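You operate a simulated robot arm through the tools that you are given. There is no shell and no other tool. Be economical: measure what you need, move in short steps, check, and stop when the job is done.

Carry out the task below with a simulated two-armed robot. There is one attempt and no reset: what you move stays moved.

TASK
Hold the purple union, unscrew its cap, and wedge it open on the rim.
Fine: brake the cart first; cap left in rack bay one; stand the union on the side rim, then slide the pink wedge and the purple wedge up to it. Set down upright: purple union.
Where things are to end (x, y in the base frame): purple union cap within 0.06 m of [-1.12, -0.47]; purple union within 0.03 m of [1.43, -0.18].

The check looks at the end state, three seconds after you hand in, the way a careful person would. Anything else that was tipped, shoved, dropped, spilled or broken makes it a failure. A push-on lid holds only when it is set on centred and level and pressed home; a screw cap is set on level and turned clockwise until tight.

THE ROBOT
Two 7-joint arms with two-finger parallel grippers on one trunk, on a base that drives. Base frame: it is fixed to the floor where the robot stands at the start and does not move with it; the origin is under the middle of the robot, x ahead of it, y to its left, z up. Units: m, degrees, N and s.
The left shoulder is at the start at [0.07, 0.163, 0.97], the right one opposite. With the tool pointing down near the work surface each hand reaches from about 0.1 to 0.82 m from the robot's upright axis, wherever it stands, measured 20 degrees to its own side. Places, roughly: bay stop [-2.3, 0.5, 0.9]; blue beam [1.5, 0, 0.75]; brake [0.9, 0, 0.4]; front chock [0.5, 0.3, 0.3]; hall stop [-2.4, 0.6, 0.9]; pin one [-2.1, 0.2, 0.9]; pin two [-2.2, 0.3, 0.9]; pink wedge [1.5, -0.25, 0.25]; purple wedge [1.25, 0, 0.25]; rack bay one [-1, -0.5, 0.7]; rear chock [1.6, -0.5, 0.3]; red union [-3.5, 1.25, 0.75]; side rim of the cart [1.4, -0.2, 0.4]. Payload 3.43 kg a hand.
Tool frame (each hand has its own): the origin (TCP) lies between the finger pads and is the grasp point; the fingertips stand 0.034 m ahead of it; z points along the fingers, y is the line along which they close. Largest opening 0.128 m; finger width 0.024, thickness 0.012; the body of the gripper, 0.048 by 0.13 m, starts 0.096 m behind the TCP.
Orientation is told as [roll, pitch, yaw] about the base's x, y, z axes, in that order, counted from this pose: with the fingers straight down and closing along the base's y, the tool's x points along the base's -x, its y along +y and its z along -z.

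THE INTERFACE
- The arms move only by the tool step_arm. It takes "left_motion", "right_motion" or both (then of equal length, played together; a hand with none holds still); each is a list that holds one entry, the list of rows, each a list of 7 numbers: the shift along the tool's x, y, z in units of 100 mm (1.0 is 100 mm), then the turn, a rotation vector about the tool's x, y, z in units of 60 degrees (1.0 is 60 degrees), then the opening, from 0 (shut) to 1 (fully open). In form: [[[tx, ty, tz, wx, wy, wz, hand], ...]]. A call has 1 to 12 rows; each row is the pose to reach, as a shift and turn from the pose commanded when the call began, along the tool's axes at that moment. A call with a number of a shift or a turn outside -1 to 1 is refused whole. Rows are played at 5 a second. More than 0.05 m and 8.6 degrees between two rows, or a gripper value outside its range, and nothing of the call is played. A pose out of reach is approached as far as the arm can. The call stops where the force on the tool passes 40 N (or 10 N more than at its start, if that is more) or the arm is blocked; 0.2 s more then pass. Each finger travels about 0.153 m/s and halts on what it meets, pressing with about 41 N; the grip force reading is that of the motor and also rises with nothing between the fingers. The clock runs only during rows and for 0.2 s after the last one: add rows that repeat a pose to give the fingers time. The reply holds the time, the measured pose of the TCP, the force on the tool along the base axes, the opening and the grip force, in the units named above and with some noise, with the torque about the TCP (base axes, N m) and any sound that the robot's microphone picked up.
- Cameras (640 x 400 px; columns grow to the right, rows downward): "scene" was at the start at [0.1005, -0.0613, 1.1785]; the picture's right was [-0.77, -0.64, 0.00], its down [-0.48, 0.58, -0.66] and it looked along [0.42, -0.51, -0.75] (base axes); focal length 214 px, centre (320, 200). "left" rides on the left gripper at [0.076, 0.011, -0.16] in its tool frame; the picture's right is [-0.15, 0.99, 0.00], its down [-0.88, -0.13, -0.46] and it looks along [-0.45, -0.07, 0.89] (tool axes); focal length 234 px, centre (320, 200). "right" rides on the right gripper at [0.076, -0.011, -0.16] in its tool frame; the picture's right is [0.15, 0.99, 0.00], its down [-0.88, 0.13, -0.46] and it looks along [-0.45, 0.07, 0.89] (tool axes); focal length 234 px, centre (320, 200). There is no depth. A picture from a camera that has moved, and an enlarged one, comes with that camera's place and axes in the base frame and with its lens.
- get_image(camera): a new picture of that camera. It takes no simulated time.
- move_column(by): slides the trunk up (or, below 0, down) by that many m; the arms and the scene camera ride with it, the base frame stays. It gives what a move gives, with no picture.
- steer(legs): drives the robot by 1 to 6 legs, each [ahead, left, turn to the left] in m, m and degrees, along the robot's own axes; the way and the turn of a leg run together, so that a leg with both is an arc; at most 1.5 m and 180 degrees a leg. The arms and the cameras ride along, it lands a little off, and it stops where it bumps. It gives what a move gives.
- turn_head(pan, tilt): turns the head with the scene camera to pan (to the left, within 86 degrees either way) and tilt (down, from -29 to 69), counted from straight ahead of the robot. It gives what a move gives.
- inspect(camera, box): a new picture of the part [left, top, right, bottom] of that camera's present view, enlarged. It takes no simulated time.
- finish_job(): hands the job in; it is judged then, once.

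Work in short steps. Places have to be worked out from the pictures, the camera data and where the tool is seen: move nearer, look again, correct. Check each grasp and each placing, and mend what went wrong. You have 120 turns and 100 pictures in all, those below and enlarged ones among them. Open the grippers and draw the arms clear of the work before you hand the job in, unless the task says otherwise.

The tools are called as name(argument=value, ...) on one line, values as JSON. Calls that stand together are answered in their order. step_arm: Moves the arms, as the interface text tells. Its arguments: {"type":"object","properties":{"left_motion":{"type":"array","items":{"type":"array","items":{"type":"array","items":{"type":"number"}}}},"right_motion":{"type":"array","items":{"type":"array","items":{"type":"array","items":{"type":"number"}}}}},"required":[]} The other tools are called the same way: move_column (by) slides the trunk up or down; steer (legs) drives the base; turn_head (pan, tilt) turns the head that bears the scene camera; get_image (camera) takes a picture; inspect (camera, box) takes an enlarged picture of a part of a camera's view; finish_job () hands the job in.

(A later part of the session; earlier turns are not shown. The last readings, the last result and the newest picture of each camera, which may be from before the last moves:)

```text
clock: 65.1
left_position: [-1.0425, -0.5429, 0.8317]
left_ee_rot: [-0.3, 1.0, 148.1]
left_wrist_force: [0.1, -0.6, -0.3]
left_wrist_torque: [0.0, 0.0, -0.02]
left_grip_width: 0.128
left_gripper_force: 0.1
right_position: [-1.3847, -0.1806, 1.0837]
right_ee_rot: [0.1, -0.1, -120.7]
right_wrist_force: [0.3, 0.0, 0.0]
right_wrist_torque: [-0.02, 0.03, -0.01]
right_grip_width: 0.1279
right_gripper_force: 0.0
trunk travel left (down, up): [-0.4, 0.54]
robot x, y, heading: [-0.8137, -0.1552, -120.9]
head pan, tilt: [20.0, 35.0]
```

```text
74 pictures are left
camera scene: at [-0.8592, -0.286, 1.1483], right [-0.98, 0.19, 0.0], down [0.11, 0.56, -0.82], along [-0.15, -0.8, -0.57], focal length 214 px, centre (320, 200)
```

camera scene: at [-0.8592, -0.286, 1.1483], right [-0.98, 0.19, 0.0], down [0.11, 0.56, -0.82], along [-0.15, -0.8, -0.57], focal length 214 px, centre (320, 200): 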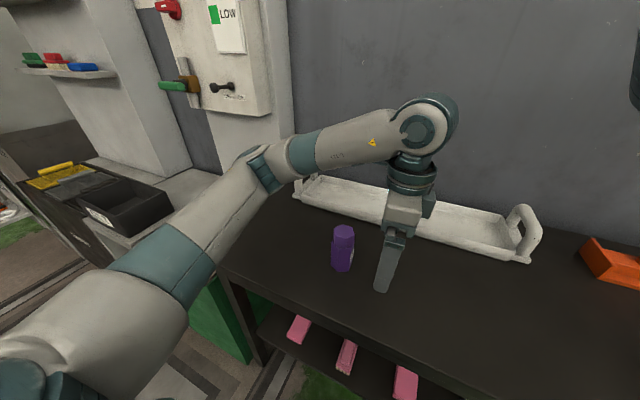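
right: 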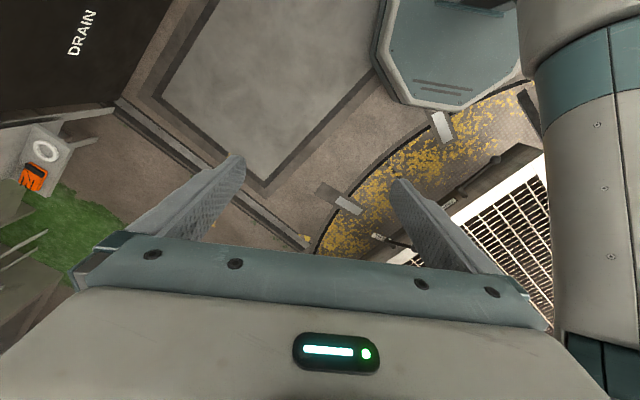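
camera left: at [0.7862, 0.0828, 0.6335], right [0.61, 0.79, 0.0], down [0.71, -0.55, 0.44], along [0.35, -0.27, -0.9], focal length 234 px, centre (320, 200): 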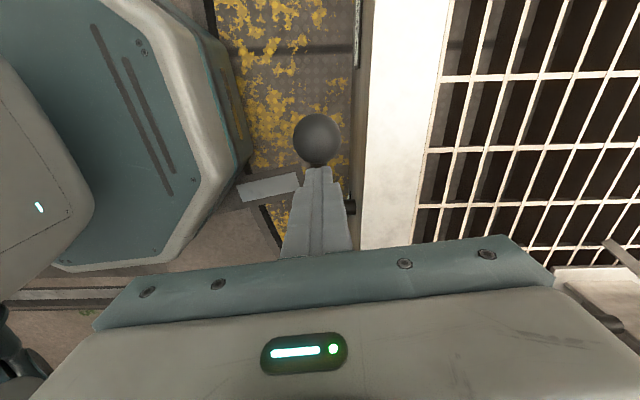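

The purple union stands on the bench near (-0.96, -0.57), my left hand beside it. I'll enlarge the bench region to see the union, and to find the rack bay.

inspect(camera="scene", box=[280, 190, 440, 310])

get_image(camera="left")

get_image(camera="right")

```text
3.33 times, centred on (360, 250) of scene
camera zoom: at [-0.8592, -0.286, 1.1483], right [-0.98, 0.19, 0.0], down [0.11, 0.56, -0.82], along [-0.15, -0.8, -0.57], focal length 715 px, centre (187, 33)
```

zoom: 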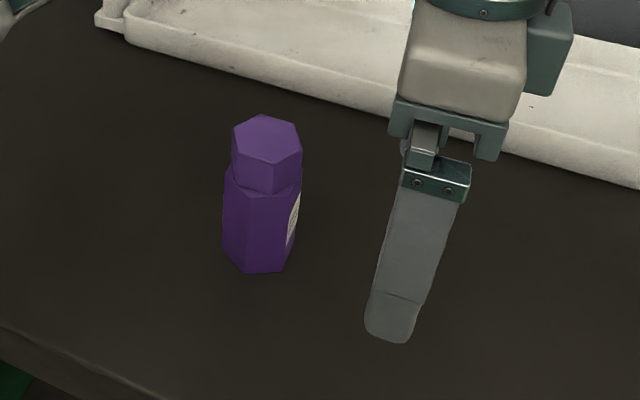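

```text
72 pictures are left
camera left: at [-0.9857, -0.5904, 0.9929], right [-0.65, -0.76, -0.01], down [-0.69, 0.58, 0.44], along [-0.33, 0.29, -0.9], focal length 234 px, centre (320, 200)
```

left: 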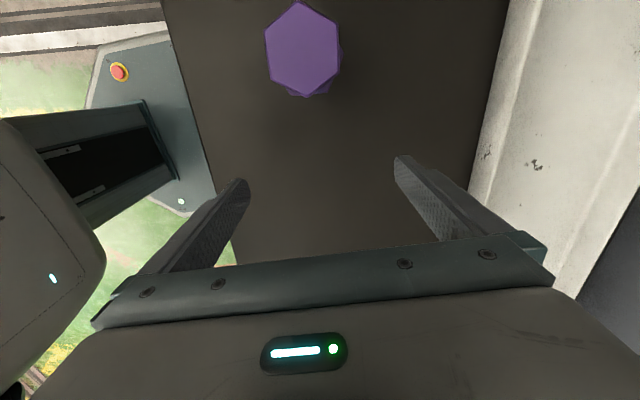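

```text
71 pictures are left
camera right: at [-1.3562, -0.1101, 1.2428], right [0.93, -0.38, 0.0], down [-0.34, -0.82, 0.46], along [-0.17, -0.42, -0.89], focal length 234 px, centre (320, 200)
```

right: 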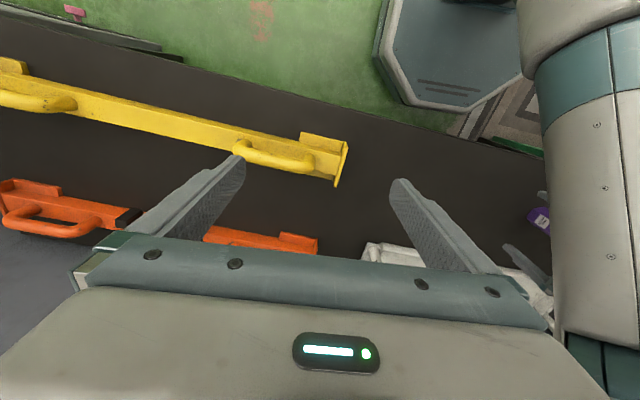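

The union is a hex body with a hex cap, at about (-0.965, -0.585), top near z 0.86, on the black bench. I'll raise the trunk to clear it and square up to the bench.

move_column(by=0.2)

steer(legs=[[0, 0, 31], [-0.04, -0.15, 0]])

turn_head(pan=0, tilt=60)

get_image(camera="scene")

```text
clock: 67.3
left_position: [-1.042, -0.5418, 1.0311]
left_ee_rot: [-0.3, 1.1, 148.1]
left_wrist_force: [-0.6, -0.1, -0.2]
left_wrist_torque: [0.01, 0.0, 0.01]
left_grip_width: 0.1278
left_gripper_force: 0.1
right_position: [-1.385, -0.1816, 1.2845]
right_ee_rot: [0.1, 0.0, -120.7]
right_wrist_force: [-0.6, -0.3, -0.7]
right_wrist_torque: [-0.01, 0.01, -0.01]
right_grip_width: 0.128
right_gripper_force: 0.1
trunk travel left (down, up): [-0.6, 0.34]
robot x, y, heading: [-0.8133, -0.1526, -120.9]
head pan, tilt: [20.0, 35.0]
```

```text
clock: 70.2
left_position: [-0.9574, -0.5655, 1.031]
left_ee_rot: [-0.3, 1.0, 179.3]
left_wrist_force: [-0.6, -1.1, 0.1]
left_wrist_torque: [0.01, -0.01, -0.02]
left_grip_width: 0.1278
left_gripper_force: 0.1
right_position: [-1.4375, -0.432, 1.2843]
right_ee_rot: [0.1, -0.1, -89.5]
right_wrist_force: [-0.7, 0.3, -0.5]
right_wrist_torque: [0.0, -0.02, 0.02]
right_grip_width: 0.1283
right_gripper_force: 0.0
trunk travel left (down, up): [-0.6, 0.34]
robot x, y, heading: [-0.9648, -0.1175, -89.1]
head pan, tilt: [20.0, 35.0]
```

```text
clock: 71.1
left_position: [-0.9586, -0.5644, 1.0311]
left_ee_rot: [-0.3, 1.0, 179.3]
left_wrist_force: [0.0, -0.7, 0.2]
left_wrist_torque: [0.0, 0.01, -0.01]
left_grip_width: 0.1279
left_gripper_force: 0.0
right_position: [-1.4367, -0.4339, 1.285]
right_ee_rot: [0.0, 0.0, -89.5]
right_wrist_force: [-1.2, -0.8, -0.1]
right_wrist_torque: [0.01, 0.02, -0.02]
right_grip_width: 0.1277
right_gripper_force: 0.1
trunk travel left (down, up): [-0.6, 0.34]
robot x, y, heading: [-0.9681, -0.1161, -89.5]
head pan, tilt: [0.0, 60.0]
```

```text
70 pictures are left
camera scene: at [-0.9649, -0.2353, 1.314], right [-1.0, -0.01, 0.0], down [-0.01, 0.87, -0.5], along [0.0, -0.5, -0.87], focal length 214 px, centre (320, 200)
```

scene: 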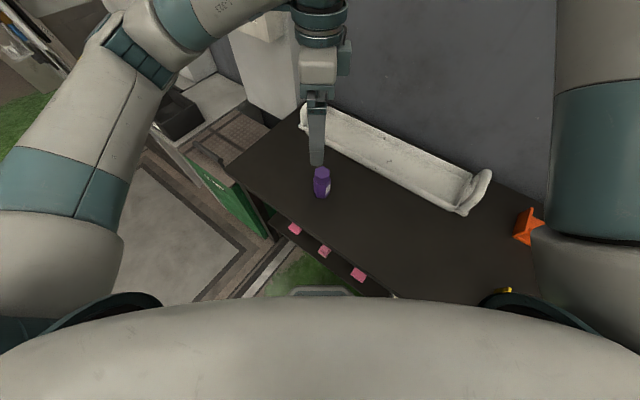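

The bench runs obliquely (front edge along 139°). The left hand is right above the union; I'll use its camera for the hex orientation.

inspect(camera="left", box=[240, 100, 400, 200])

```text
4.00 times, centred on (320, 150) of left
camera zoom: at [-0.8841, -0.5773, 1.1929], right [-0.16, -0.99, -0.01], down [-0.89, 0.14, 0.44], along [-0.43, 0.08, -0.9], focal length 937 px, centre (320, 400)
```

zoom: 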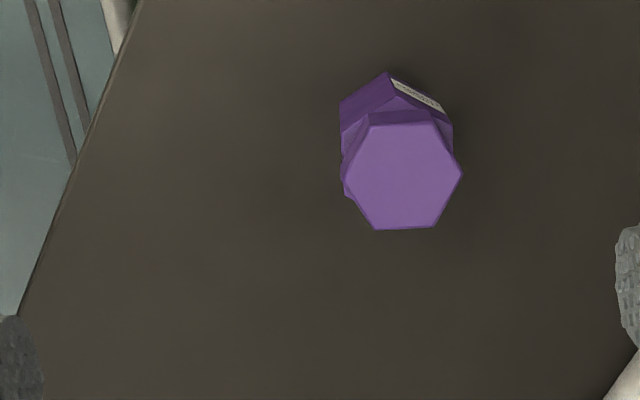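

The cap's flats face about 51/111/171°, the body's about 18/78/138° (turned 30° from the cap). I'll bring the left hand in along -132° (perpendicular to the bench edge), tilted 30° below level: first yaw and back off, then tilt.

step_arm(left_motion=[[[0.14, -0.14, 0, 0, 0, -0.135, 1], [0.28, -0.28, 0, 0, 0, -0.27, 1], [0.42, -0.42, 0, 0, 0, -0.405, 1], [0.56, -0.56, 0, 0, 0, -0.54, 1], [0.7, -0.7, 0, 0, 0, -0.675, 1], [0.84, -0.86, 0, 0, 0, -0.81, 1]]])

step_arm(left_motion=[[[0.0, 0, 0.1, 0, -0.14, 0, 1], [0, 0, 0.2, 0, -0.28, 0, 1], [0, 0, 0.3, 0, -0.42, 0, 1], [0, 0, 0.4, 0, -0.56, 0, 1], [0, 0, 0.5, 0, -0.7, 0, 1], [0, 0, 0.6, 0, -0.84, 0, 1], [0, 0, 0.7, 0, -0.98, 0, 1], [0, 0, 0.7, 0, -1.0, 0, 1]]])

get_image(camera="scene")

```text
clock: 72.5
left_position: [-0.8728, -0.4796, 1.0322]
left_ee_rot: [0.6, 0.8, -132.0]
left_wrist_force: [0.4, 0.7, -0.5]
left_wrist_torque: [-0.05, 0.03, -0.02]
left_grip_width: 0.1281
left_gripper_force: 0.0
right_position: [-1.4375, -0.4318, 1.2848]
right_ee_rot: [0.0, -0.1, -89.5]
right_wrist_force: [0.5, 0.0, 0.6]
right_wrist_torque: [0.0, 0.06, -0.02]
right_grip_width: 0.1277
right_gripper_force: 0.1
trunk travel left (down, up): [-0.6, 0.34]
robot x, y, heading: [-0.9666, -0.1166, -89.5]
head pan, tilt: [0.0, 60.0]
```

```text
clock: 74.3
left_position: [-0.8418, -0.642, 0.9396]
left_ee_rot: [1.5, -59.3, -133.5]
left_wrist_force: [0.4, 0.2, 0.0]
left_wrist_torque: [-0.02, 0.0, 0.0]
left_grip_width: 0.1276
left_gripper_force: 0.0
left hand out of reach, approached as far as the arm can: row 2, 3, 4, 5, 6, 7, 8
right_position: [-1.4395, -0.4324, 1.2828]
right_ee_rot: [0.1, 0.1, -89.6]
right_wrist_force: [-0.7, -1.2, 0.3]
right_wrist_torque: [-0.02, -0.04, 0.03]
right_grip_width: 0.1277
right_gripper_force: 0.1
trunk travel left (down, up): [-0.6, 0.34]
robot x, y, heading: [-0.9635, -0.1146, -89.7]
head pan, tilt: [0.0, 60.0]
```

```text
68 pictures are left
camera scene: at [-0.9667, -0.2352, 1.3141], right [-1.0, -0.01, 0.0], down [-0.01, 0.87, -0.5], along [0.0, -0.5, -0.87], focal length 214 px, centre (320, 200)
```

scene: 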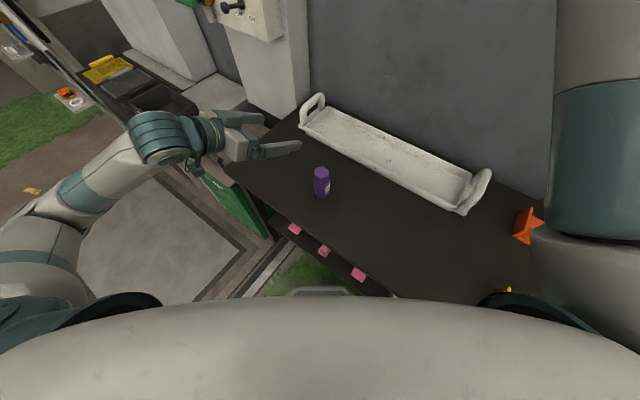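

The hand can't reach that pose so close in; I need more distance. I'll raise a bit, then move the robot to about (-0.58, -0.15) facing -132°, so the union is straight ahead.

move_column(by=0.1)

steer(legs=[[0, 0.38, 0], [0.0, 0, -42]])

get_image(camera="scene")

```text
clock: 75.6
left_position: [-0.8422, -0.6432, 1.0393]
left_ee_rot: [1.0, -59.1, -133.1]
left_wrist_force: [0.1, -0.3, 0.6]
left_wrist_torque: [0.0, 0.01, -0.02]
left_grip_width: 0.128
left_gripper_force: 0.1
right_position: [-1.4382, -0.4335, 1.3844]
right_ee_rot: [0.1, 0.1, -89.6]
right_wrist_force: [0.3, 0.2, 0.1]
right_wrist_torque: [-0.01, 0.02, 0.02]
right_grip_width: 0.1281
right_gripper_force: 0.2
trunk travel left (down, up): [-0.7, 0.24]
robot x, y, heading: [-0.9669, -0.1163, -89.4]
head pan, tilt: [0.0, 60.0]
```

```text
clock: 79.9
left_position: [-0.8491, -0.586, 1.0408]
left_ee_rot: [1.2, -59.1, -175.1]
left_wrist_force: [0.6, -0.3, 0.5]
left_wrist_torque: [0.0, 0.01, 0.01]
left_grip_width: 0.1278
left_gripper_force: 0.0
right_position: [-1.1509, -0.0317, 1.3846]
right_ee_rot: [0.0, 0.0, -131.6]
right_wrist_force: [0.0, 0.2, 0.5]
right_wrist_torque: [0.02, -0.02, -0.02]
right_grip_width: 0.1281
right_gripper_force: 0.0
trunk travel left (down, up): [-0.7, 0.24]
robot x, y, heading: [-0.589, -0.1148, -131.8]
head pan, tilt: [0.0, 60.0]
```

```text
67 pictures are left
camera scene: at [-0.6665, -0.2014, 1.414], right [-0.75, 0.66, 0.0], down [0.58, 0.65, -0.5], along [-0.33, -0.37, -0.87], focal length 214 px, centre (320, 200)
```

scene: 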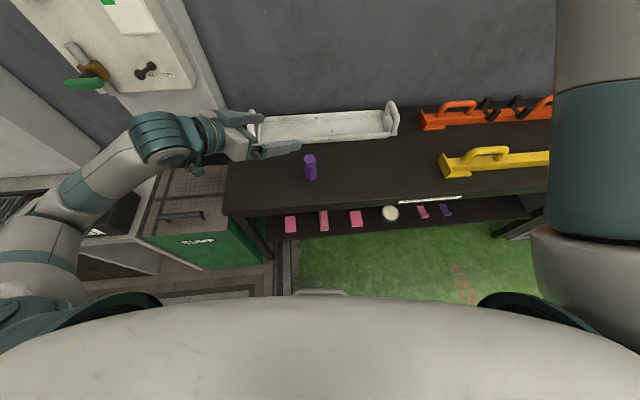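

Good view. There's a label strip on the bench's edge; I'll enlarge it together with the union.

inspect(camera="scene", box=[280, 130, 480, 240])

```text
3.20 times, centred on (380, 185) of scene
camera zoom: at [-0.6665, -0.2014, 1.414], right [-0.75, 0.66, 0.0], down [0.58, 0.65, -0.5], along [-0.33, -0.37, -0.87], focal length 686 px, centre (128, 248)
```

zoom: 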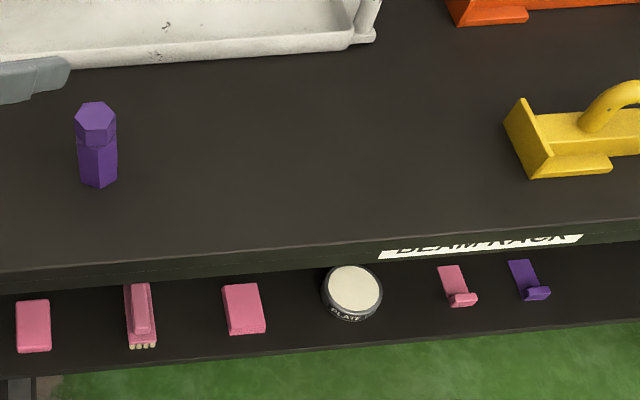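

The strip reads BEAM RACK; the free bench spot beside the union is bay one. Now I yaw the left hand to point along -132° and stage it in front of the union.

step_arm(left_motion=[[[0.12, -0.16, 0.11, -0.103, 0, -0.06, 1], [0.25, -0.33, 0.23, -0.206, 0, -0.12, 1], [0.37, -0.5, 0.34, -0.31, 0, -0.18, 1], [0.5, -0.66, 0.46, -0.413, 0, -0.24, 1], [0.62, -0.83, 0.57, -0.516, 0, -0.3, 1], [0.75, -1.0, 0.69, -0.62, 0, -0.36, 1], [0.75, -1.0, 0.69, -0.62, 0, -0.36, 1]]])

get_image(camera="left")

inspect(camera="scene", box=[180, 80, 420, 230])

```text
clock: 81.5
left_position: [-0.8973, -0.5469, 0.9953]
left_ee_rot: [-11.2, -58.1, -147.5]
left_wrist_force: [0.0, -0.2, -0.2]
left_wrist_torque: [0.03, 0.01, 0.0]
left_grip_width: 0.1277
left_gripper_force: 0.1
left hand out of reach, approached as far as the arm can: row 1, 2, 3, 4, 5, 6, 7
right_position: [-1.149, -0.031, 1.3867]
right_ee_rot: [-0.1, 0.0, -131.7]
right_wrist_force: [0.2, 0.1, 0.1]
right_wrist_torque: [-0.02, 0.03, -0.01]
right_grip_width: 0.1279
right_gripper_force: 0.1
trunk travel left (down, up): [-0.7, 0.24]
robot x, y, heading: [-0.5857, -0.1145, -131.8]
head pan, tilt: [0.0, 60.0]
```

```text
65 pictures are left
camera left: at [-0.7289, -0.4888, 1.0137], right [0.32, -0.95, 0.02], down [-0.08, 0.0, 1.0], along [-0.94, -0.32, -0.07], focal length 234 px, centre (320, 200)
```

left: 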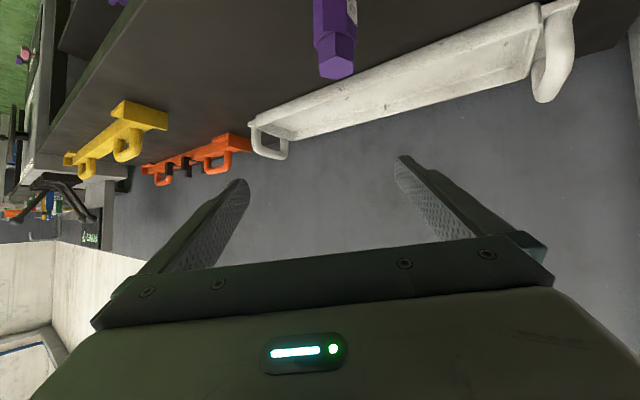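

```text
2.67 times, centred on (300, 155) of scene
camera zoom: at [-0.6647, -0.2018, 1.4141], right [-0.75, 0.66, 0.0], down [0.57, 0.65, -0.5], along [-0.33, -0.37, -0.87], focal length 572 px, centre (373, 320)
```

zoom: 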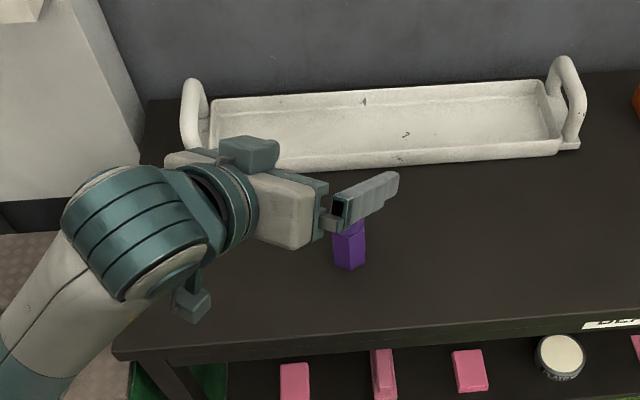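

Pointing straight ahead is out of reach there; pointing to the right (along 168°, closing on the body's 78° flats) suits the left arm better. I compute the turn from the measured axes and stage to the union's left.

step_arm(left_motion=[[[0.15, 0.15, 0.04, 0.076, 0, 0.064, 1], [0.3, 0.3, 0.07, 0.15, 0, 0.128, 1], [0.44, 0.45, 0.11, 0.227, 0.002, 0.19, 1], [0.59, 0.6, 0.14, 0.303, 0.003, 0.255, 1], [0.74, 0.74, 0.18, 0.378, 0.004, 0.32, 1], [0.886, 0.893, 0.217, 0.454, 0.005, 0.383, 1], [0.886, 0.893, 0.217, 0.454, 0.005, 0.383, 1]]])

get_image(camera="left")

```text
clock: 83.1
left_position: [-0.841, -0.61, 0.8974]
left_ee_rot: [0.5, -60.0, 167.4]
left_wrist_force: [1.0, 0.9, -0.2]
left_wrist_torque: [-0.03, -0.04, -0.01]
left_grip_width: 0.1281
left_gripper_force: 0.1
right_position: [-1.151, -0.0322, 1.3841]
right_ee_rot: [0.0, 0.0, -131.6]
right_wrist_force: [0.4, 0.6, 0.1]
right_wrist_torque: [0.01, 0.01, 0.0]
right_grip_width: 0.128
right_gripper_force: 0.1
trunk travel left (down, up): [-0.7, 0.24]
robot x, y, heading: [-0.5898, -0.1137, -131.7]
head pan, tilt: [0.0, 60.0]
```

```text
63 pictures are left
camera left: at [-0.6694, -0.6578, 0.9128], right [-0.28, -0.95, 0.13], down [-0.02, 0.14, 0.99], along [-0.96, 0.28, -0.05], focal length 234 px, centre (320, 200)
```

left: 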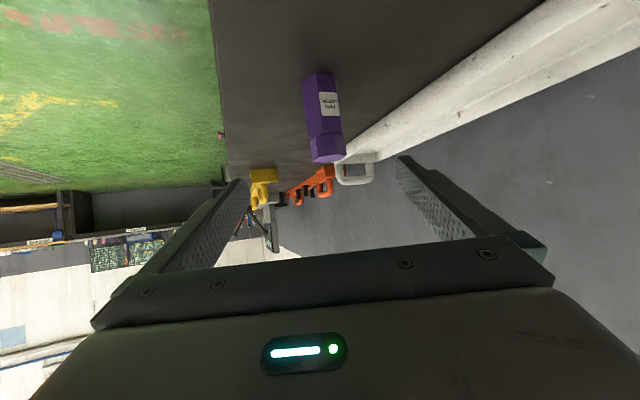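

The union sits at about (-0.962, -0.591), base z≈0.735, top≈0.84, edge-on to this hand, so the 78° flats line up with the fingers. I lower to mid-body height and ease forward.

step_arm(left_motion=[[[0.22, 0.02, 0.2, 0, 0, 0, 1], [0.45, 0.04, 0.43, 0, 0, 0, 1], [0.67, 0.06, 0.65, 0, 0, 0, 1], [0.89, 0.08, 0.86, 0, 0, 0, 1], [0.89, 0.08, 0.86, 0, 0, 0, 1]]])

step_arm(left_motion=[[[-0.15, 0, 0.26, 0, 0, 0, 1], [-0.3, 0, 0.52, 0, 0, 0, 1], [-0.45, 0, 0.78, 0, 0, 0, 1], [-0.45, 0, 0.78, 0, 0, 0, 1]]])

get_image(camera="left")

inspect(camera="scene", box=[220, 110, 400, 220])

```text
clock: 84.3
left_position: [-0.8731, -0.6111, 0.7788]
left_ee_rot: [0.3, -60.0, 167.5]
left_wrist_force: [-0.4, 1.4, -1.4]
left_wrist_torque: [0.02, 0.02, 0.04]
left_grip_width: 0.1279
left_gripper_force: 0.0
right_position: [-1.1507, -0.0307, 1.3846]
right_ee_rot: [0.0, 0.0, -131.6]
right_wrist_force: [0.2, 0.4, 0.8]
right_wrist_torque: [-0.02, 0.0, -0.01]
right_grip_width: 0.128
right_gripper_force: 0.1
trunk travel left (down, up): [-0.7, 0.24]
robot x, y, heading: [-0.588, -0.11, -131.5]
head pan, tilt: [0.0, 60.0]
```

```text
clock: 85.3
left_position: [-0.96, -0.5915, 0.7779]
left_ee_rot: [0.4, -60.0, 167.5]
left_wrist_force: [-0.7, 0.3, -0.8]
left_wrist_torque: [0.0, 0.0, 0.0]
left_grip_width: 0.1279
left_gripper_force: 0.1
right_position: [-1.1509, -0.0312, 1.3847]
right_ee_rot: [0.0, -0.1, -131.6]
right_wrist_force: [0.5, -1.3, 0.3]
right_wrist_torque: [0.01, 0.01, 0.01]
right_grip_width: 0.1279
right_gripper_force: 0.0
trunk travel left (down, up): [-0.7, 0.24]
robot x, y, heading: [-0.5865, -0.1129, -131.5]
head pan, tilt: [0.0, 60.0]
```

```text
62 pictures are left
camera left: at [-0.7889, -0.6401, 0.7933], right [-0.28, -0.95, 0.13], down [-0.02, 0.14, 0.99], along [-0.96, 0.28, -0.05], focal length 234 px, centre (320, 200)
```

left: 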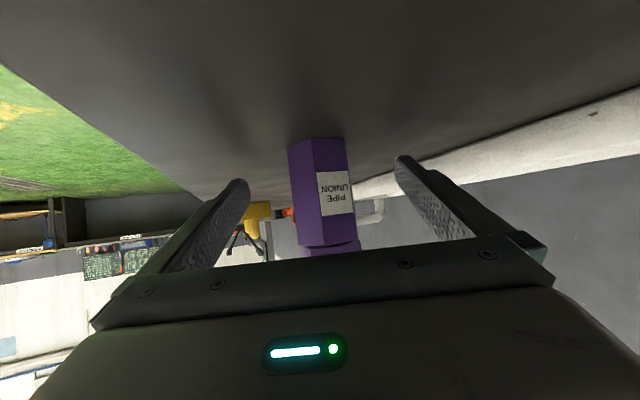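

```text
3.56 times, centred on (310, 165) of scene
camera zoom: at [-0.6661, -0.2014, 1.414], right [-0.75, 0.66, 0.0], down [0.58, 0.65, -0.5], along [-0.33, -0.37, -0.87], focal length 763 px, centre (356, 324)
```

zoom: 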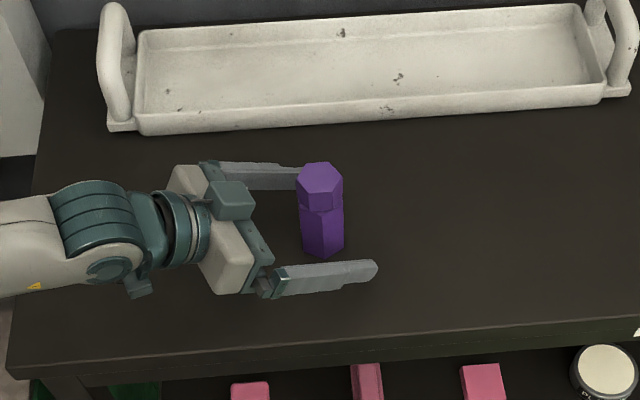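

The union is centred between the fingers. I close the left hand on its body.

step_arm(left_motion=[[[0, 0, 0, 0, 0, 0, 0.7], [0, 0, 0, 0, 0, 0, 0.5], [0, 0, 0, 0, 0, 0, 0.4], [0, 0, 0, 0, 0, 0, 0.2], [0, 0, 0, 0, 0, 0, 0], [0, 0, 0, 0, 0, 0, 0]]])

get_image(camera="left")

```text
clock: 86.7
left_position: [-0.9608, -0.5925, 0.7791]
left_ee_rot: [0.3, -60.0, 167.5]
left_wrist_force: [0.5, -1.3, 1.3]
left_wrist_torque: [0.08, 0.0, 0.04]
left_grip_width: 0.0438
left_gripper_force: 40.8
right_position: [-1.1513, -0.0311, 1.3852]
right_ee_rot: [0.0, 0.1, -131.6]
right_wrist_force: [0.5, -0.4, 0.3]
right_wrist_torque: [0.0, 0.02, 0.0]
right_grip_width: 0.1282
right_gripper_force: 0.1
trunk travel left (down, up): [-0.7, 0.24]
robot x, y, heading: [-0.5885, -0.1135, -131.6]
head pan, tilt: [0.0, 60.0]
```

```text
60 pictures are left
camera left: at [-0.7889, -0.6401, 0.7933], right [-0.28, -0.95, 0.13], down [-0.02, 0.14, 0.99], along [-0.96, 0.28, -0.05], focal length 234 px, centre (320, 200)
```

left: 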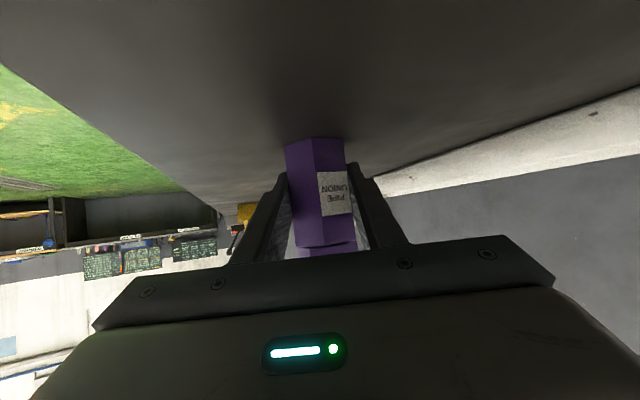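

The left hand grips the body flats (0.044 m). Now I bring the right hand over toward the cap in several steps, staying high.

step_arm(right_motion=[[[-0.16, 0.28, 0.17, 0, 0, 0, 1], [-0.33, 0.57, 0.33, 0, 0, 0, 1], [-0.49, 0.85, 0.5, 0, 0, 0, 1]]])

step_arm(right_motion=[[[-0.16, 0.28, 0.17, 0, 0, 0, 1], [-0.33, 0.57, 0.33, 0, 0, 0, 1], [-0.49, 0.85, 0.5, 0, 0, 0, 1]]])

step_arm(right_motion=[[[-0.16, 0.28, 0.17, 0, 0, 0, 1], [-0.33, 0.57, 0.33, 0, 0, 0, 1], [-0.49, 0.85, 0.5, 0, 0, 0, 1]]])

step_arm(right_motion=[[[-0.16, 0.28, 0.17, 0, 0, 0.11, 1], [-0.33, 0.57, 0.33, 0, 0, 0.22, 1], [-0.49, 0.85, 0.5, 0, 0, 0.33, 1], [-0.49, 0.85, 0.5, 0, 0, 0.457, 1]]])

get_image(camera="right")

```text
clock: 87.5
left_position: [-0.9589, -0.5923, 0.7785]
left_ee_rot: [0.3, -60.1, 167.5]
left_wrist_force: [-0.6, 1.8, 1.9]
left_wrist_torque: [0.09, -0.09, -0.03]
left_grip_width: 0.0436
left_gripper_force: 41.2
right_position: [-1.1182, -0.1261, 1.3342]
right_ee_rot: [-0.1, -0.1, -131.6]
right_wrist_force: [0.1, -0.4, -0.3]
right_wrist_torque: [0.0, 0.01, -0.02]
right_grip_width: 0.1279
right_gripper_force: 0.0
trunk travel left (down, up): [-0.7, 0.24]
robot x, y, heading: [-0.5876, -0.1172, -131.9]
head pan, tilt: [0.0, 60.0]
```

```text
clock: 88.3
left_position: [-0.9588, -0.5927, 0.7787]
left_ee_rot: [0.4, -60.0, 167.6]
left_wrist_force: [-2.1, -0.4, 1.0]
left_wrist_torque: [0.13, 0.06, 0.04]
left_grip_width: 0.0436
left_gripper_force: 40.5
right_position: [-1.1329, -0.1457, 1.2802]
right_ee_rot: [0.0, 0.0, -131.6]
right_wrist_force: [0.0, -0.6, 0.0]
right_wrist_torque: [-0.01, 0.01, 0.04]
right_grip_width: 0.1279
right_gripper_force: 0.0
right hand out of reach, approached as far as the arm can: row 1, 2, 3
trunk travel left (down, up): [-0.7, 0.24]
robot x, y, heading: [-0.5898, -0.1155, -132.0]
head pan, tilt: [0.0, 60.0]
```

```text
clock: 89.1
left_position: [-0.9599, -0.5922, 0.778]
left_ee_rot: [0.3, -60.0, 167.5]
left_wrist_force: [-1.4, 0.7, 1.6]
left_wrist_torque: [0.1, 0.05, 0.01]
left_grip_width: 0.0436
left_gripper_force: 41.4
right_position: [-1.1558, -0.1637, 1.2329]
right_ee_rot: [0.0, -0.1, -131.6]
right_wrist_force: [-0.1, 0.8, -0.8]
right_wrist_torque: [0.02, 0.02, 0.01]
right_grip_width: 0.1279
right_gripper_force: 0.0
right hand out of reach, approached as far as the arm can: row 1, 2, 3
trunk travel left (down, up): [-0.7, 0.24]
robot x, y, heading: [-0.5912, -0.1112, -131.5]
head pan, tilt: [0.0, 60.0]
```

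```text
clock: 90.1
left_position: [-0.9595, -0.5928, 0.7785]
left_ee_rot: [0.4, -60.0, 167.4]
left_wrist_force: [0.6, -0.6, 1.7]
left_wrist_torque: [0.15, -0.04, -0.08]
left_grip_width: 0.0436
left_gripper_force: 40.7
right_position: [-1.1994, -0.198, 1.1867]
right_ee_rot: [0.0, 0.0, -159.1]
right_wrist_force: [-0.1, 0.5, 0.5]
right_wrist_torque: [0.02, 0.02, 0.0]
right_grip_width: 0.128
right_gripper_force: 0.1
right hand out of reach, approached as far as the arm can: row 1, 2, 3, 4
trunk travel left (down, up): [-0.7, 0.24]
robot x, y, heading: [-0.5894, -0.1144, -131.7]
head pan, tilt: [0.0, 60.0]
```

```text
59 pictures are left
camera right: at [-1.1331, -0.1598, 1.3444], right [0.49, -0.87, 0.0], down [-0.78, -0.44, 0.46], along [-0.4, -0.22, -0.89], focal length 234 px, centre (320, 200)
```

right: 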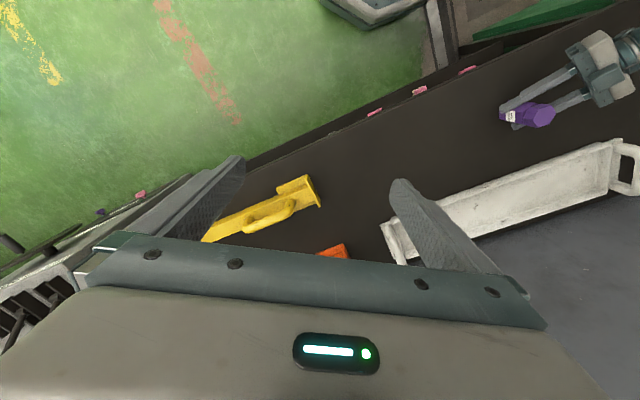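

The right arm can't come inward so high; reach is better lower down. I'll descend straight first.

step_arm(right_motion=[[[0, 0, 0.3, 0, 0, 0, 1], [0, 0, 0.6, 0, 0, 0, 1], [0, 0, 0.95, 0, 0, 0, 1], [0, 0, 0.95, 0, 0, 0, 1]]])

```text
clock: 91.1
left_position: [-0.9599, -0.5909, 0.7778]
left_ee_rot: [0.5, -59.9, 167.5]
left_wrist_force: [-0.7, 0.5, 1.8]
left_wrist_torque: [0.13, -0.02, 0.03]
left_grip_width: 0.0435
left_gripper_force: 41.3
right_position: [-1.1989, -0.1968, 1.088]
right_ee_rot: [0.0, 0.2, -159.0]
right_wrist_force: [-0.2, -0.2, -0.1]
right_wrist_torque: [0.0, 0.02, -0.02]
right_grip_width: 0.1278
right_gripper_force: 0.2
trunk travel left (down, up): [-0.7, 0.24]
robot x, y, heading: [-0.5898, -0.1104, -131.4]
head pan, tilt: [0.0, 60.0]
```

It goes from the measured pose. Now I move inward along the tool's y, a little lower.

step_arm(right_motion=[[[0.05, 0.3, 0.1, 0, 0, 0, 1], [0.1, 0.6, 0.2, 0, 0, 0, 1], [0.16, 0.9, 0.3, 0, 0, 0, 1]]])

step_arm(right_motion=[[[0.05, 0.3, 0.1, 0, 0, 0, 1], [0.1, 0.6, 0.2, 0, 0, 0, 1], [0.16, 0.9, 0.3, 0, 0, 0, 1]]])

```text
clock: 91.9
left_position: [-0.9598, -0.5922, 0.7791]
left_ee_rot: [0.3, -59.9, 167.5]
left_wrist_force: [-0.3, 0.3, 1.6]
left_wrist_torque: [0.13, 0.04, 0.01]
left_grip_width: 0.0438
left_gripper_force: 40.5
right_position: [-1.2089, -0.2075, 1.0813]
right_ee_rot: [-0.1, 0.0, -159.0]
right_wrist_force: [-0.2, 0.0, -0.9]
right_wrist_torque: [-0.03, 0.0, 0.03]
right_grip_width: 0.128
right_gripper_force: 0.1
right hand out of reach, approached as far as the arm can: row 1, 2, 3
trunk travel left (down, up): [-0.7, 0.24]
robot x, y, heading: [-0.5919, -0.1116, -131.6]
head pan, tilt: [0.0, 60.0]
```

```text
clock: 92.7
left_position: [-0.9595, -0.5929, 0.7783]
left_ee_rot: [0.3, -60.0, 167.5]
left_wrist_force: [-0.1, -0.1, 1.9]
left_wrist_torque: [0.12, 0.01, -0.01]
left_grip_width: 0.0437
left_gripper_force: 41.1
right_position: [-1.2258, -0.2274, 1.0598]
right_ee_rot: [0.1, -0.1, -158.9]
right_wrist_force: [-1.0, 0.9, -0.4]
right_wrist_torque: [0.0, 0.0, 0.0]
right_grip_width: 0.1279
right_gripper_force: 0.0
right hand out of reach, approached as far as the arm can: row 1, 2, 3
trunk travel left (down, up): [-0.7, 0.24]
robot x, y, heading: [-0.5896, -0.1125, -131.5]
head pan, tilt: [0.0, 60.0]
```

Still limited; turning the wrist counter-clockwise (as suits crossing inward) should help. I rotate to yaw -99° and go down a bit.

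step_arm(right_motion=[[[0, 0, 0.05, 0, 0, -0.14, 1], [0, 0, 0.1, 0, 0, -0.28, 1], [0, 0, 0.15, 0, 0, -0.42, 1], [0, 0, 0.2, 0, 0, -0.56, 1], [0, 0, 0.25, 0, 0, -0.7, 1], [0, 0, 0.3, 0, 0, -0.84, 1], [0, 0, 0.4, 0, 0, -0.98, 1], [0, 0, 0.5, 0, 0, -1.0, 1]]])

step_arm(right_motion=[[[-0.2, 0.2, 0, 0, 0, 0, 1], [-0.4, 0.4, 0, 0, 0, 0, 1], [-0.6, 0.6, 0, 0, 0, 0, 1]]])

```text
clock: 94.5
left_position: [-0.9596, -0.5934, 0.7786]
left_ee_rot: [0.4, -60.1, 167.5]
left_wrist_force: [-0.5, 0.7, 0.6]
left_wrist_torque: [0.13, 0.01, 0.0]
left_grip_width: 0.0438
left_gripper_force: 41.1
right_position: [-1.2261, -0.2314, 1.0056]
right_ee_rot: [0.0, -0.1, -99.0]
right_wrist_force: [0.1, 0.1, -0.3]
right_wrist_torque: [-0.03, -0.02, -0.01]
right_grip_width: 0.1279
right_gripper_force: 0.0
trunk travel left (down, up): [-0.7, 0.24]
robot x, y, heading: [-0.5901, -0.1119, -131.6]
head pan, tilt: [0.0, 60.0]
```

```text
clock: 95.3
left_position: [-0.9594, -0.5931, 0.7779]
left_ee_rot: [0.3, -60.0, 167.5]
left_wrist_force: [0.3, 0.8, 1.8]
left_wrist_torque: [0.15, -0.02, -0.03]
left_grip_width: 0.0434
left_gripper_force: 41.2
right_position: [-1.245, -0.2668, 1.005]
right_ee_rot: [0.1, 0.2, -99.1]
right_wrist_force: [-0.4, -0.5, -0.5]
right_wrist_torque: [0.01, -0.03, -0.03]
right_grip_width: 0.1282
right_gripper_force: 0.1
right hand out of reach, approached as far as the arm can: row 1, 2, 3
trunk travel left (down, up): [-0.7, 0.24]
robot x, y, heading: [-0.5897, -0.1165, -131.4]
head pan, tilt: [0.0, 60.0]
```

The right hand refuses to go left of about 0.385 m right of centre. I'll look at the arms to see why.

turn_head(pan=-25, tilt=40)

get_image(camera="scene")

```text
clock: 96.2
left_position: [-0.9593, -0.5913, 0.7779]
left_ee_rot: [0.3, -60.0, 167.5]
left_wrist_force: [0.2, 0.4, 0.7]
left_wrist_torque: [0.16, -0.01, -0.01]
left_grip_width: 0.0438
left_gripper_force: 41.3
right_position: [-1.2459, -0.266, 1.0049]
right_ee_rot: [0.0, 0.0, -99.0]
right_wrist_force: [-0.2, 0.1, -0.3]
right_wrist_torque: [0.01, 0.02, 0.01]
right_grip_width: 0.1278
right_gripper_force: 0.0
trunk travel left (down, up): [-0.7, 0.24]
robot x, y, heading: [-0.5875, -0.1111, -131.5]
head pan, tilt: [-25.0, 40.0]
```

```text
58 pictures are left
camera scene: at [-0.7002, -0.1852, 1.4407], right [-0.4, 0.92, 0.0], down [0.59, 0.26, -0.77], along [-0.7, -0.3, -0.64], focal length 214 px, centre (320, 200)
```

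scene: 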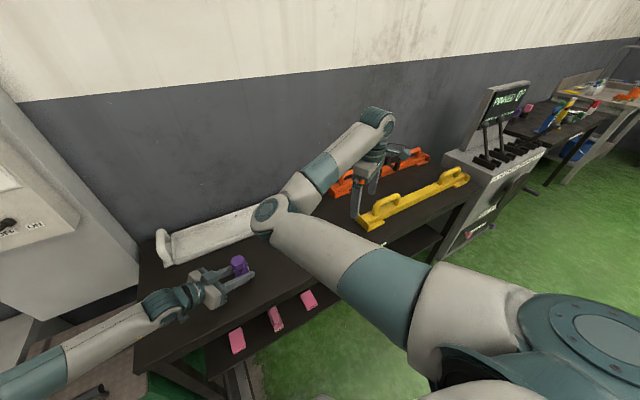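

The right elbow is folded inward, which blocks moving inward. I'll stretch the right arm out ahead over the bench so that it can unfold, then try moving left.

step_arm(right_motion=[[[-0.28, -0.18, 0, 0, 0, 0, 1], [-0.56, -0.36, 0, 0, 0, 0, 1], [-0.84, -0.54, 0, 0, 0, 0, 1]]])

step_arm(right_motion=[[[-0.28, -0.18, 0, 0, 0, 0, 1], [-0.56, -0.36, 0, 0, 0, 0, 1], [-0.84, -0.54, 0, 0, 0, 0, 1]]])

step_arm(right_motion=[[[-0.2, 0.2, 0, 0, 0, 0, 1], [-0.4, 0.5, 0, 0, 0, 0, 1], [-0.5, 0.8, 0, 0, 0, 0, 1]]])

get_image(camera="scene")

```text
clock: 97.0
left_position: [-0.96, -0.5923, 0.777]
left_ee_rot: [0.3, -60.0, 167.4]
left_wrist_force: [-1.2, 0.8, 0.2]
left_wrist_torque: [0.13, 0.06, 0.0]
left_grip_width: 0.0437
left_gripper_force: 41.0
right_position: [-1.3137, -0.3397, 1.0042]
right_ee_rot: [0.1, 0.1, -99.0]
right_wrist_force: [-0.1, -0.5, 0.0]
right_wrist_torque: [0.03, -0.03, 0.0]
right_grip_width: 0.1279
right_gripper_force: 0.1
trunk travel left (down, up): [-0.7, 0.24]
robot x, y, heading: [-0.5863, -0.1102, -131.4]
head pan, tilt: [-25.0, 40.0]
```

```text
clock: 97.8
left_position: [-0.9592, -0.5926, 0.7787]
left_ee_rot: [0.3, -60.1, 167.5]
left_wrist_force: [-0.9, -0.7, 0.9]
left_wrist_torque: [0.1, 0.09, 0.04]
left_grip_width: 0.0436
left_gripper_force: 40.8
right_position: [-1.3826, -0.4144, 1.0049]
right_ee_rot: [0.0, 0.0, -99.1]
right_wrist_force: [-0.3, -0.3, 0.3]
right_wrist_torque: [0.06, -0.01, -0.01]
right_grip_width: 0.1279
right_gripper_force: 0.0
trunk travel left (down, up): [-0.7, 0.24]
robot x, y, heading: [-0.5896, -0.11, -131.7]
head pan, tilt: [-25.0, 40.0]
```

```text
clock: 98.6
left_position: [-0.9598, -0.5915, 0.7778]
left_ee_rot: [0.3, -60.1, 167.5]
left_wrist_force: [1.8, 0.1, 2.5]
left_wrist_torque: [0.11, -0.14, -0.11]
left_grip_width: 0.0438
left_gripper_force: 41.0
right_position: [-1.3093, -0.4737, 1.0037]
right_ee_rot: [-0.1, 0.2, -99.0]
right_wrist_force: [0.1, -0.2, -0.1]
right_wrist_torque: [-0.01, 0.05, 0.05]
right_grip_width: 0.1279
right_gripper_force: 0.0
trunk travel left (down, up): [-0.7, 0.24]
robot x, y, heading: [-0.5887, -0.1124, -131.6]
head pan, tilt: [-25.0, 40.0]
```

```text
57 pictures are left
camera scene: at [-0.699, -0.1859, 1.4408], right [-0.4, 0.92, 0.0], down [0.59, 0.26, -0.77], along [-0.7, -0.3, -0.64], focal length 214 px, centre (320, 200)
```

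scene: 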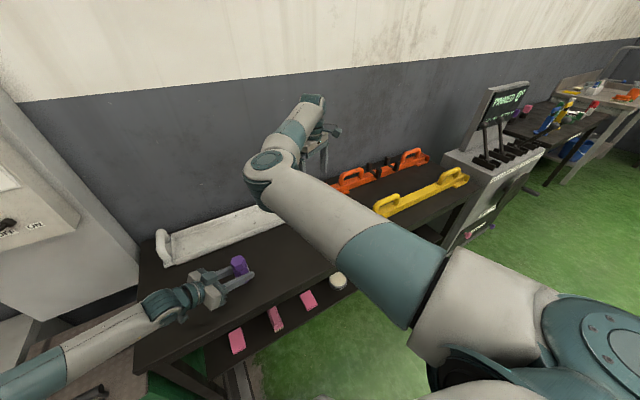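

It moves left while stretched. I continue leftwards at this distance.

step_arm(right_motion=[[[-0.18, 0.28, 0, 0, 0, 0, 1], [-0.36, 0.56, 0, 0, 0, 0, 1], [-0.54, 0.84, 0, 0, 0, 0, 1]]])

step_arm(right_motion=[[[-0.18, 0.28, 0, 0, 0, 0, 1], [-0.36, 0.56, 0, 0, 0, 0, 1], [-0.54, 0.84, 0, 0, 0, 0, 1]]])

step_arm(right_motion=[[[-0.18, 0.28, 0, 0, 0, 0, 1], [-0.36, 0.56, 0, 0, 0, 0, 1], [-0.54, 0.84, 0, 0, 0, 0, 1]]])

get_image(camera="scene")

```text
clock: 99.4
left_position: [-0.9603, -0.592, 0.7784]
left_ee_rot: [0.3, -60.1, 167.5]
left_wrist_force: [1.1, 0.6, 0.6]
left_wrist_torque: [0.17, -0.06, -0.03]
left_grip_width: 0.0437
left_gripper_force: 41.1
right_position: [-1.2387, -0.5434, 1.0027]
right_ee_rot: [0.0, 0.1, -99.1]
right_wrist_force: [0.1, 0.4, 0.6]
right_wrist_torque: [-0.02, -0.02, -0.04]
right_grip_width: 0.128
right_gripper_force: 0.0
trunk travel left (down, up): [-0.7, 0.24]
robot x, y, heading: [-0.5875, -0.1125, -131.9]
head pan, tilt: [-25.0, 40.0]
```

```text
clock: 100.2
left_position: [-0.9596, -0.5925, 0.7776]
left_ee_rot: [0.4, -60.1, 167.5]
left_wrist_force: [0.4, 0.9, 1.4]
left_wrist_torque: [0.16, -0.1, -0.03]
left_grip_width: 0.0439
left_gripper_force: 41.3
right_position: [-1.1779, -0.6217, 0.998]
right_ee_rot: [0.0, 0.1, -99.1]
right_wrist_force: [-0.6, 0.7, 0.7]
right_wrist_torque: [0.02, 0.0, -0.02]
right_grip_width: 0.1282
right_gripper_force: 0.0
right hand out of reach, approached as far as the arm can: row 1, 2, 3
trunk travel left (down, up): [-0.7, 0.24]
robot x, y, heading: [-0.5905, -0.1148, -131.5]
head pan, tilt: [-25.0, 40.0]
```

```text
clock: 101.0
left_position: [-0.9599, -0.5924, 0.7779]
left_ee_rot: [0.4, -60.0, 167.5]
left_wrist_force: [1.3, -0.4, 1.9]
left_wrist_torque: [0.14, -0.07, -0.08]
left_grip_width: 0.0437
left_gripper_force: 41.0
right_position: [-1.1023, -0.689, 0.9983]
right_ee_rot: [0.0, 0.0, -99.1]
right_wrist_force: [-0.6, -0.7, 0.2]
right_wrist_torque: [0.02, 0.04, 0.0]
right_grip_width: 0.128
right_gripper_force: 0.1
trunk travel left (down, up): [-0.7, 0.24]
robot x, y, heading: [-0.5889, -0.1141, -131.6]
head pan, tilt: [-25.0, 40.0]
```

```text
56 pictures are left
camera scene: at [-0.6997, -0.1857, 1.4408], right [-0.4, 0.92, 0.0], down [0.59, 0.26, -0.77], along [-0.7, -0.3, -0.64], focal length 214 px, centre (320, 200)
```

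scene: 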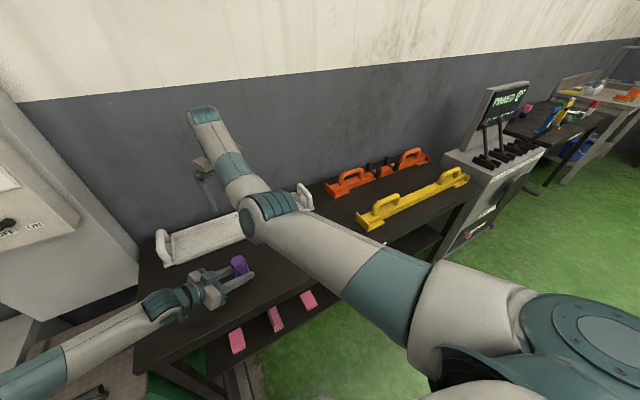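

The arm is now stretched across. I move back toward above the union.

step_arm(right_motion=[[[0.2, 0.2, 0, 0, 0, 0, 1], [0.4, 0.4, 0, 0, 0, 0, 1], [0.6, 0.6, 0, 0, 0, 0, 1]]])

step_arm(right_motion=[[[0.2, 0.2, 0, 0, 0, 0, 1], [0.4, 0.4, 0, 0, 0, 0, 1], [0.59, 0.61, 0, 0, 0, 0, 1]]])

get_image(camera="right")

```text
clock: 101.8
left_position: [-0.9609, -0.592, 0.7779]
left_ee_rot: [0.2, -60.0, 167.5]
left_wrist_force: [-0.6, 0.4, 1.2]
left_wrist_torque: [0.13, -0.02, 0.0]
left_grip_width: 0.0437
left_gripper_force: 40.9
right_position: [-1.0879, -0.6843, 0.985]
right_ee_rot: [-0.1, 0.0, -98.9]
right_wrist_force: [0.3, 0.2, 0.4]
right_wrist_torque: [-0.01, 0.01, -0.03]
right_grip_width: 0.1282
right_gripper_force: 0.1
right hand out of reach, approached as far as the arm can: row 1, 2, 3
trunk travel left (down, up): [-0.7, 0.24]
robot x, y, heading: [-0.5905, -0.1114, -131.4]
head pan, tilt: [-25.0, 40.0]
```

```text
clock: 102.6
left_position: [-0.9597, -0.5933, 0.7773]
left_ee_rot: [0.3, -60.0, 167.5]
left_wrist_force: [-0.4, 0.0, 1.0]
left_wrist_torque: [0.13, 0.01, 0.03]
left_grip_width: 0.0436
left_gripper_force: 40.9
right_position: [-1.0821, -0.6743, 0.9543]
right_ee_rot: [-0.1, -0.1, -99.0]
right_wrist_force: [-0.4, -0.9, -0.1]
right_wrist_torque: [0.0, 0.01, -0.04]
right_grip_width: 0.128
right_gripper_force: 0.1
right hand out of reach, approached as far as the arm can: row 1, 2, 3
trunk travel left (down, up): [-0.7, 0.24]
robot x, y, heading: [-0.5905, -0.1108, -131.7]
head pan, tilt: [-25.0, 40.0]
```

```text
55 pictures are left
camera right: at [-1.0813, -0.598, 1.1125], right [1.0, -0.01, 0.0], down [-0.01, -0.89, 0.46], along [0.0, -0.46, -0.89], focal length 234 px, centre (320, 200)
```

right: 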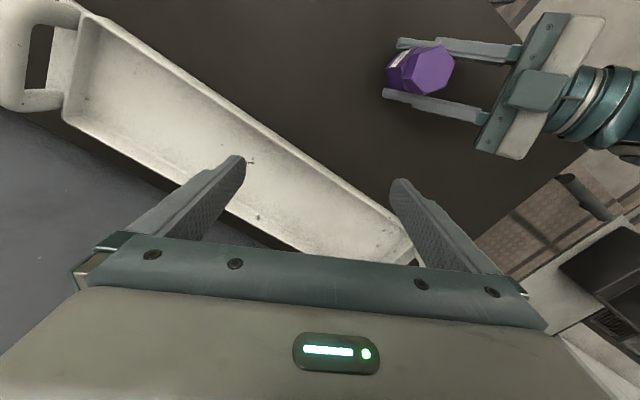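

Lower seems to allow more inward reach. I descend a bit here and try inward again.

step_arm(right_motion=[[[0, 0, 0.2, 0, 0, 0, 1], [0, 0, 0.4, 0, 0, 0, 1], [0, 0, 0.5, 0, 0, 0, 1]]])

step_arm(right_motion=[[[0.3, 0.0, 0, 0, 0, 0, 1], [0.5, 0.0, 0, 0, 0, 0, 1], [0.7, 0.0, 0, 0, 0, 0, 1]]])

```text
clock: 103.4
left_position: [-0.9611, -0.5925, 0.7786]
left_ee_rot: [0.3, -60.1, 167.5]
left_wrist_force: [0.9, -1.1, 0.9]
left_wrist_torque: [0.1, -0.01, 0.0]
left_grip_width: 0.0438
left_gripper_force: 41.0
right_position: [-1.0821, -0.672, 0.9022]
right_ee_rot: [0.0, 0.2, -99.0]
right_wrist_force: [0.0, 0.0, -0.1]
right_wrist_torque: [-0.03, -0.03, 0.0]
right_grip_width: 0.1282
right_gripper_force: 0.0
trunk travel left (down, up): [-0.7, 0.24]
robot x, y, heading: [-0.5897, -0.1137, -131.4]
head pan, tilt: [-25.0, 40.0]
```

```text
clock: 104.4
left_position: [-0.9588, -0.5912, 0.7784]
left_ee_rot: [0.2, -60.0, 167.5]
left_wrist_force: [1.5, 0.0, 1.5]
left_wrist_torque: [0.13, -0.06, 0.01]
left_grip_width: 0.0435
left_gripper_force: 40.8
right_position: [-1.1117, -0.6242, 0.8956]
right_ee_rot: [-1.3, -0.6, -100.7]
right_wrist_force: [0.6, 0.7, -0.4]
right_wrist_torque: [-0.02, -0.02, 0.01]
right_grip_width: 0.1282
right_gripper_force: 0.0
right hand out of reach, approached as far as the arm can: row 1, 2, 3
trunk travel left (down, up): [-0.7, 0.24]
robot x, y, heading: [-0.5886, -0.1109, -131.5]
head pan, tilt: [-25.0, 40.0]
stopped in row 3 (right hand): the arm was blocked; the commanded pose is now the measured one
```

The arm was blocked (by a link, not the tool). I look before doing anything else.

get_image(camera="scene")

```text
54 pictures are left
camera scene: at [-0.7001, -0.1853, 1.4408], right [-0.4, 0.92, 0.0], down [0.59, 0.26, -0.77], along [-0.7, -0.3, -0.64], focal length 214 px, centre (320, 200)
```

scene: 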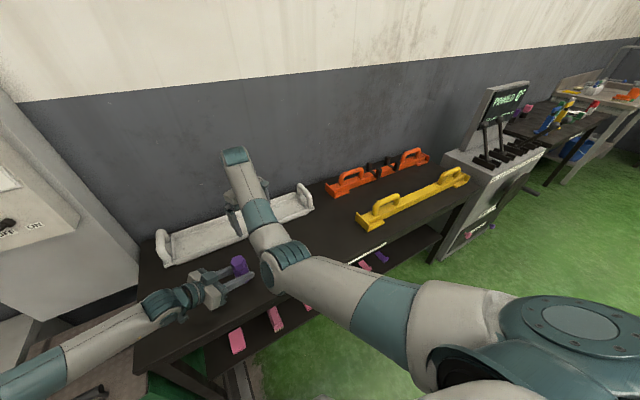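

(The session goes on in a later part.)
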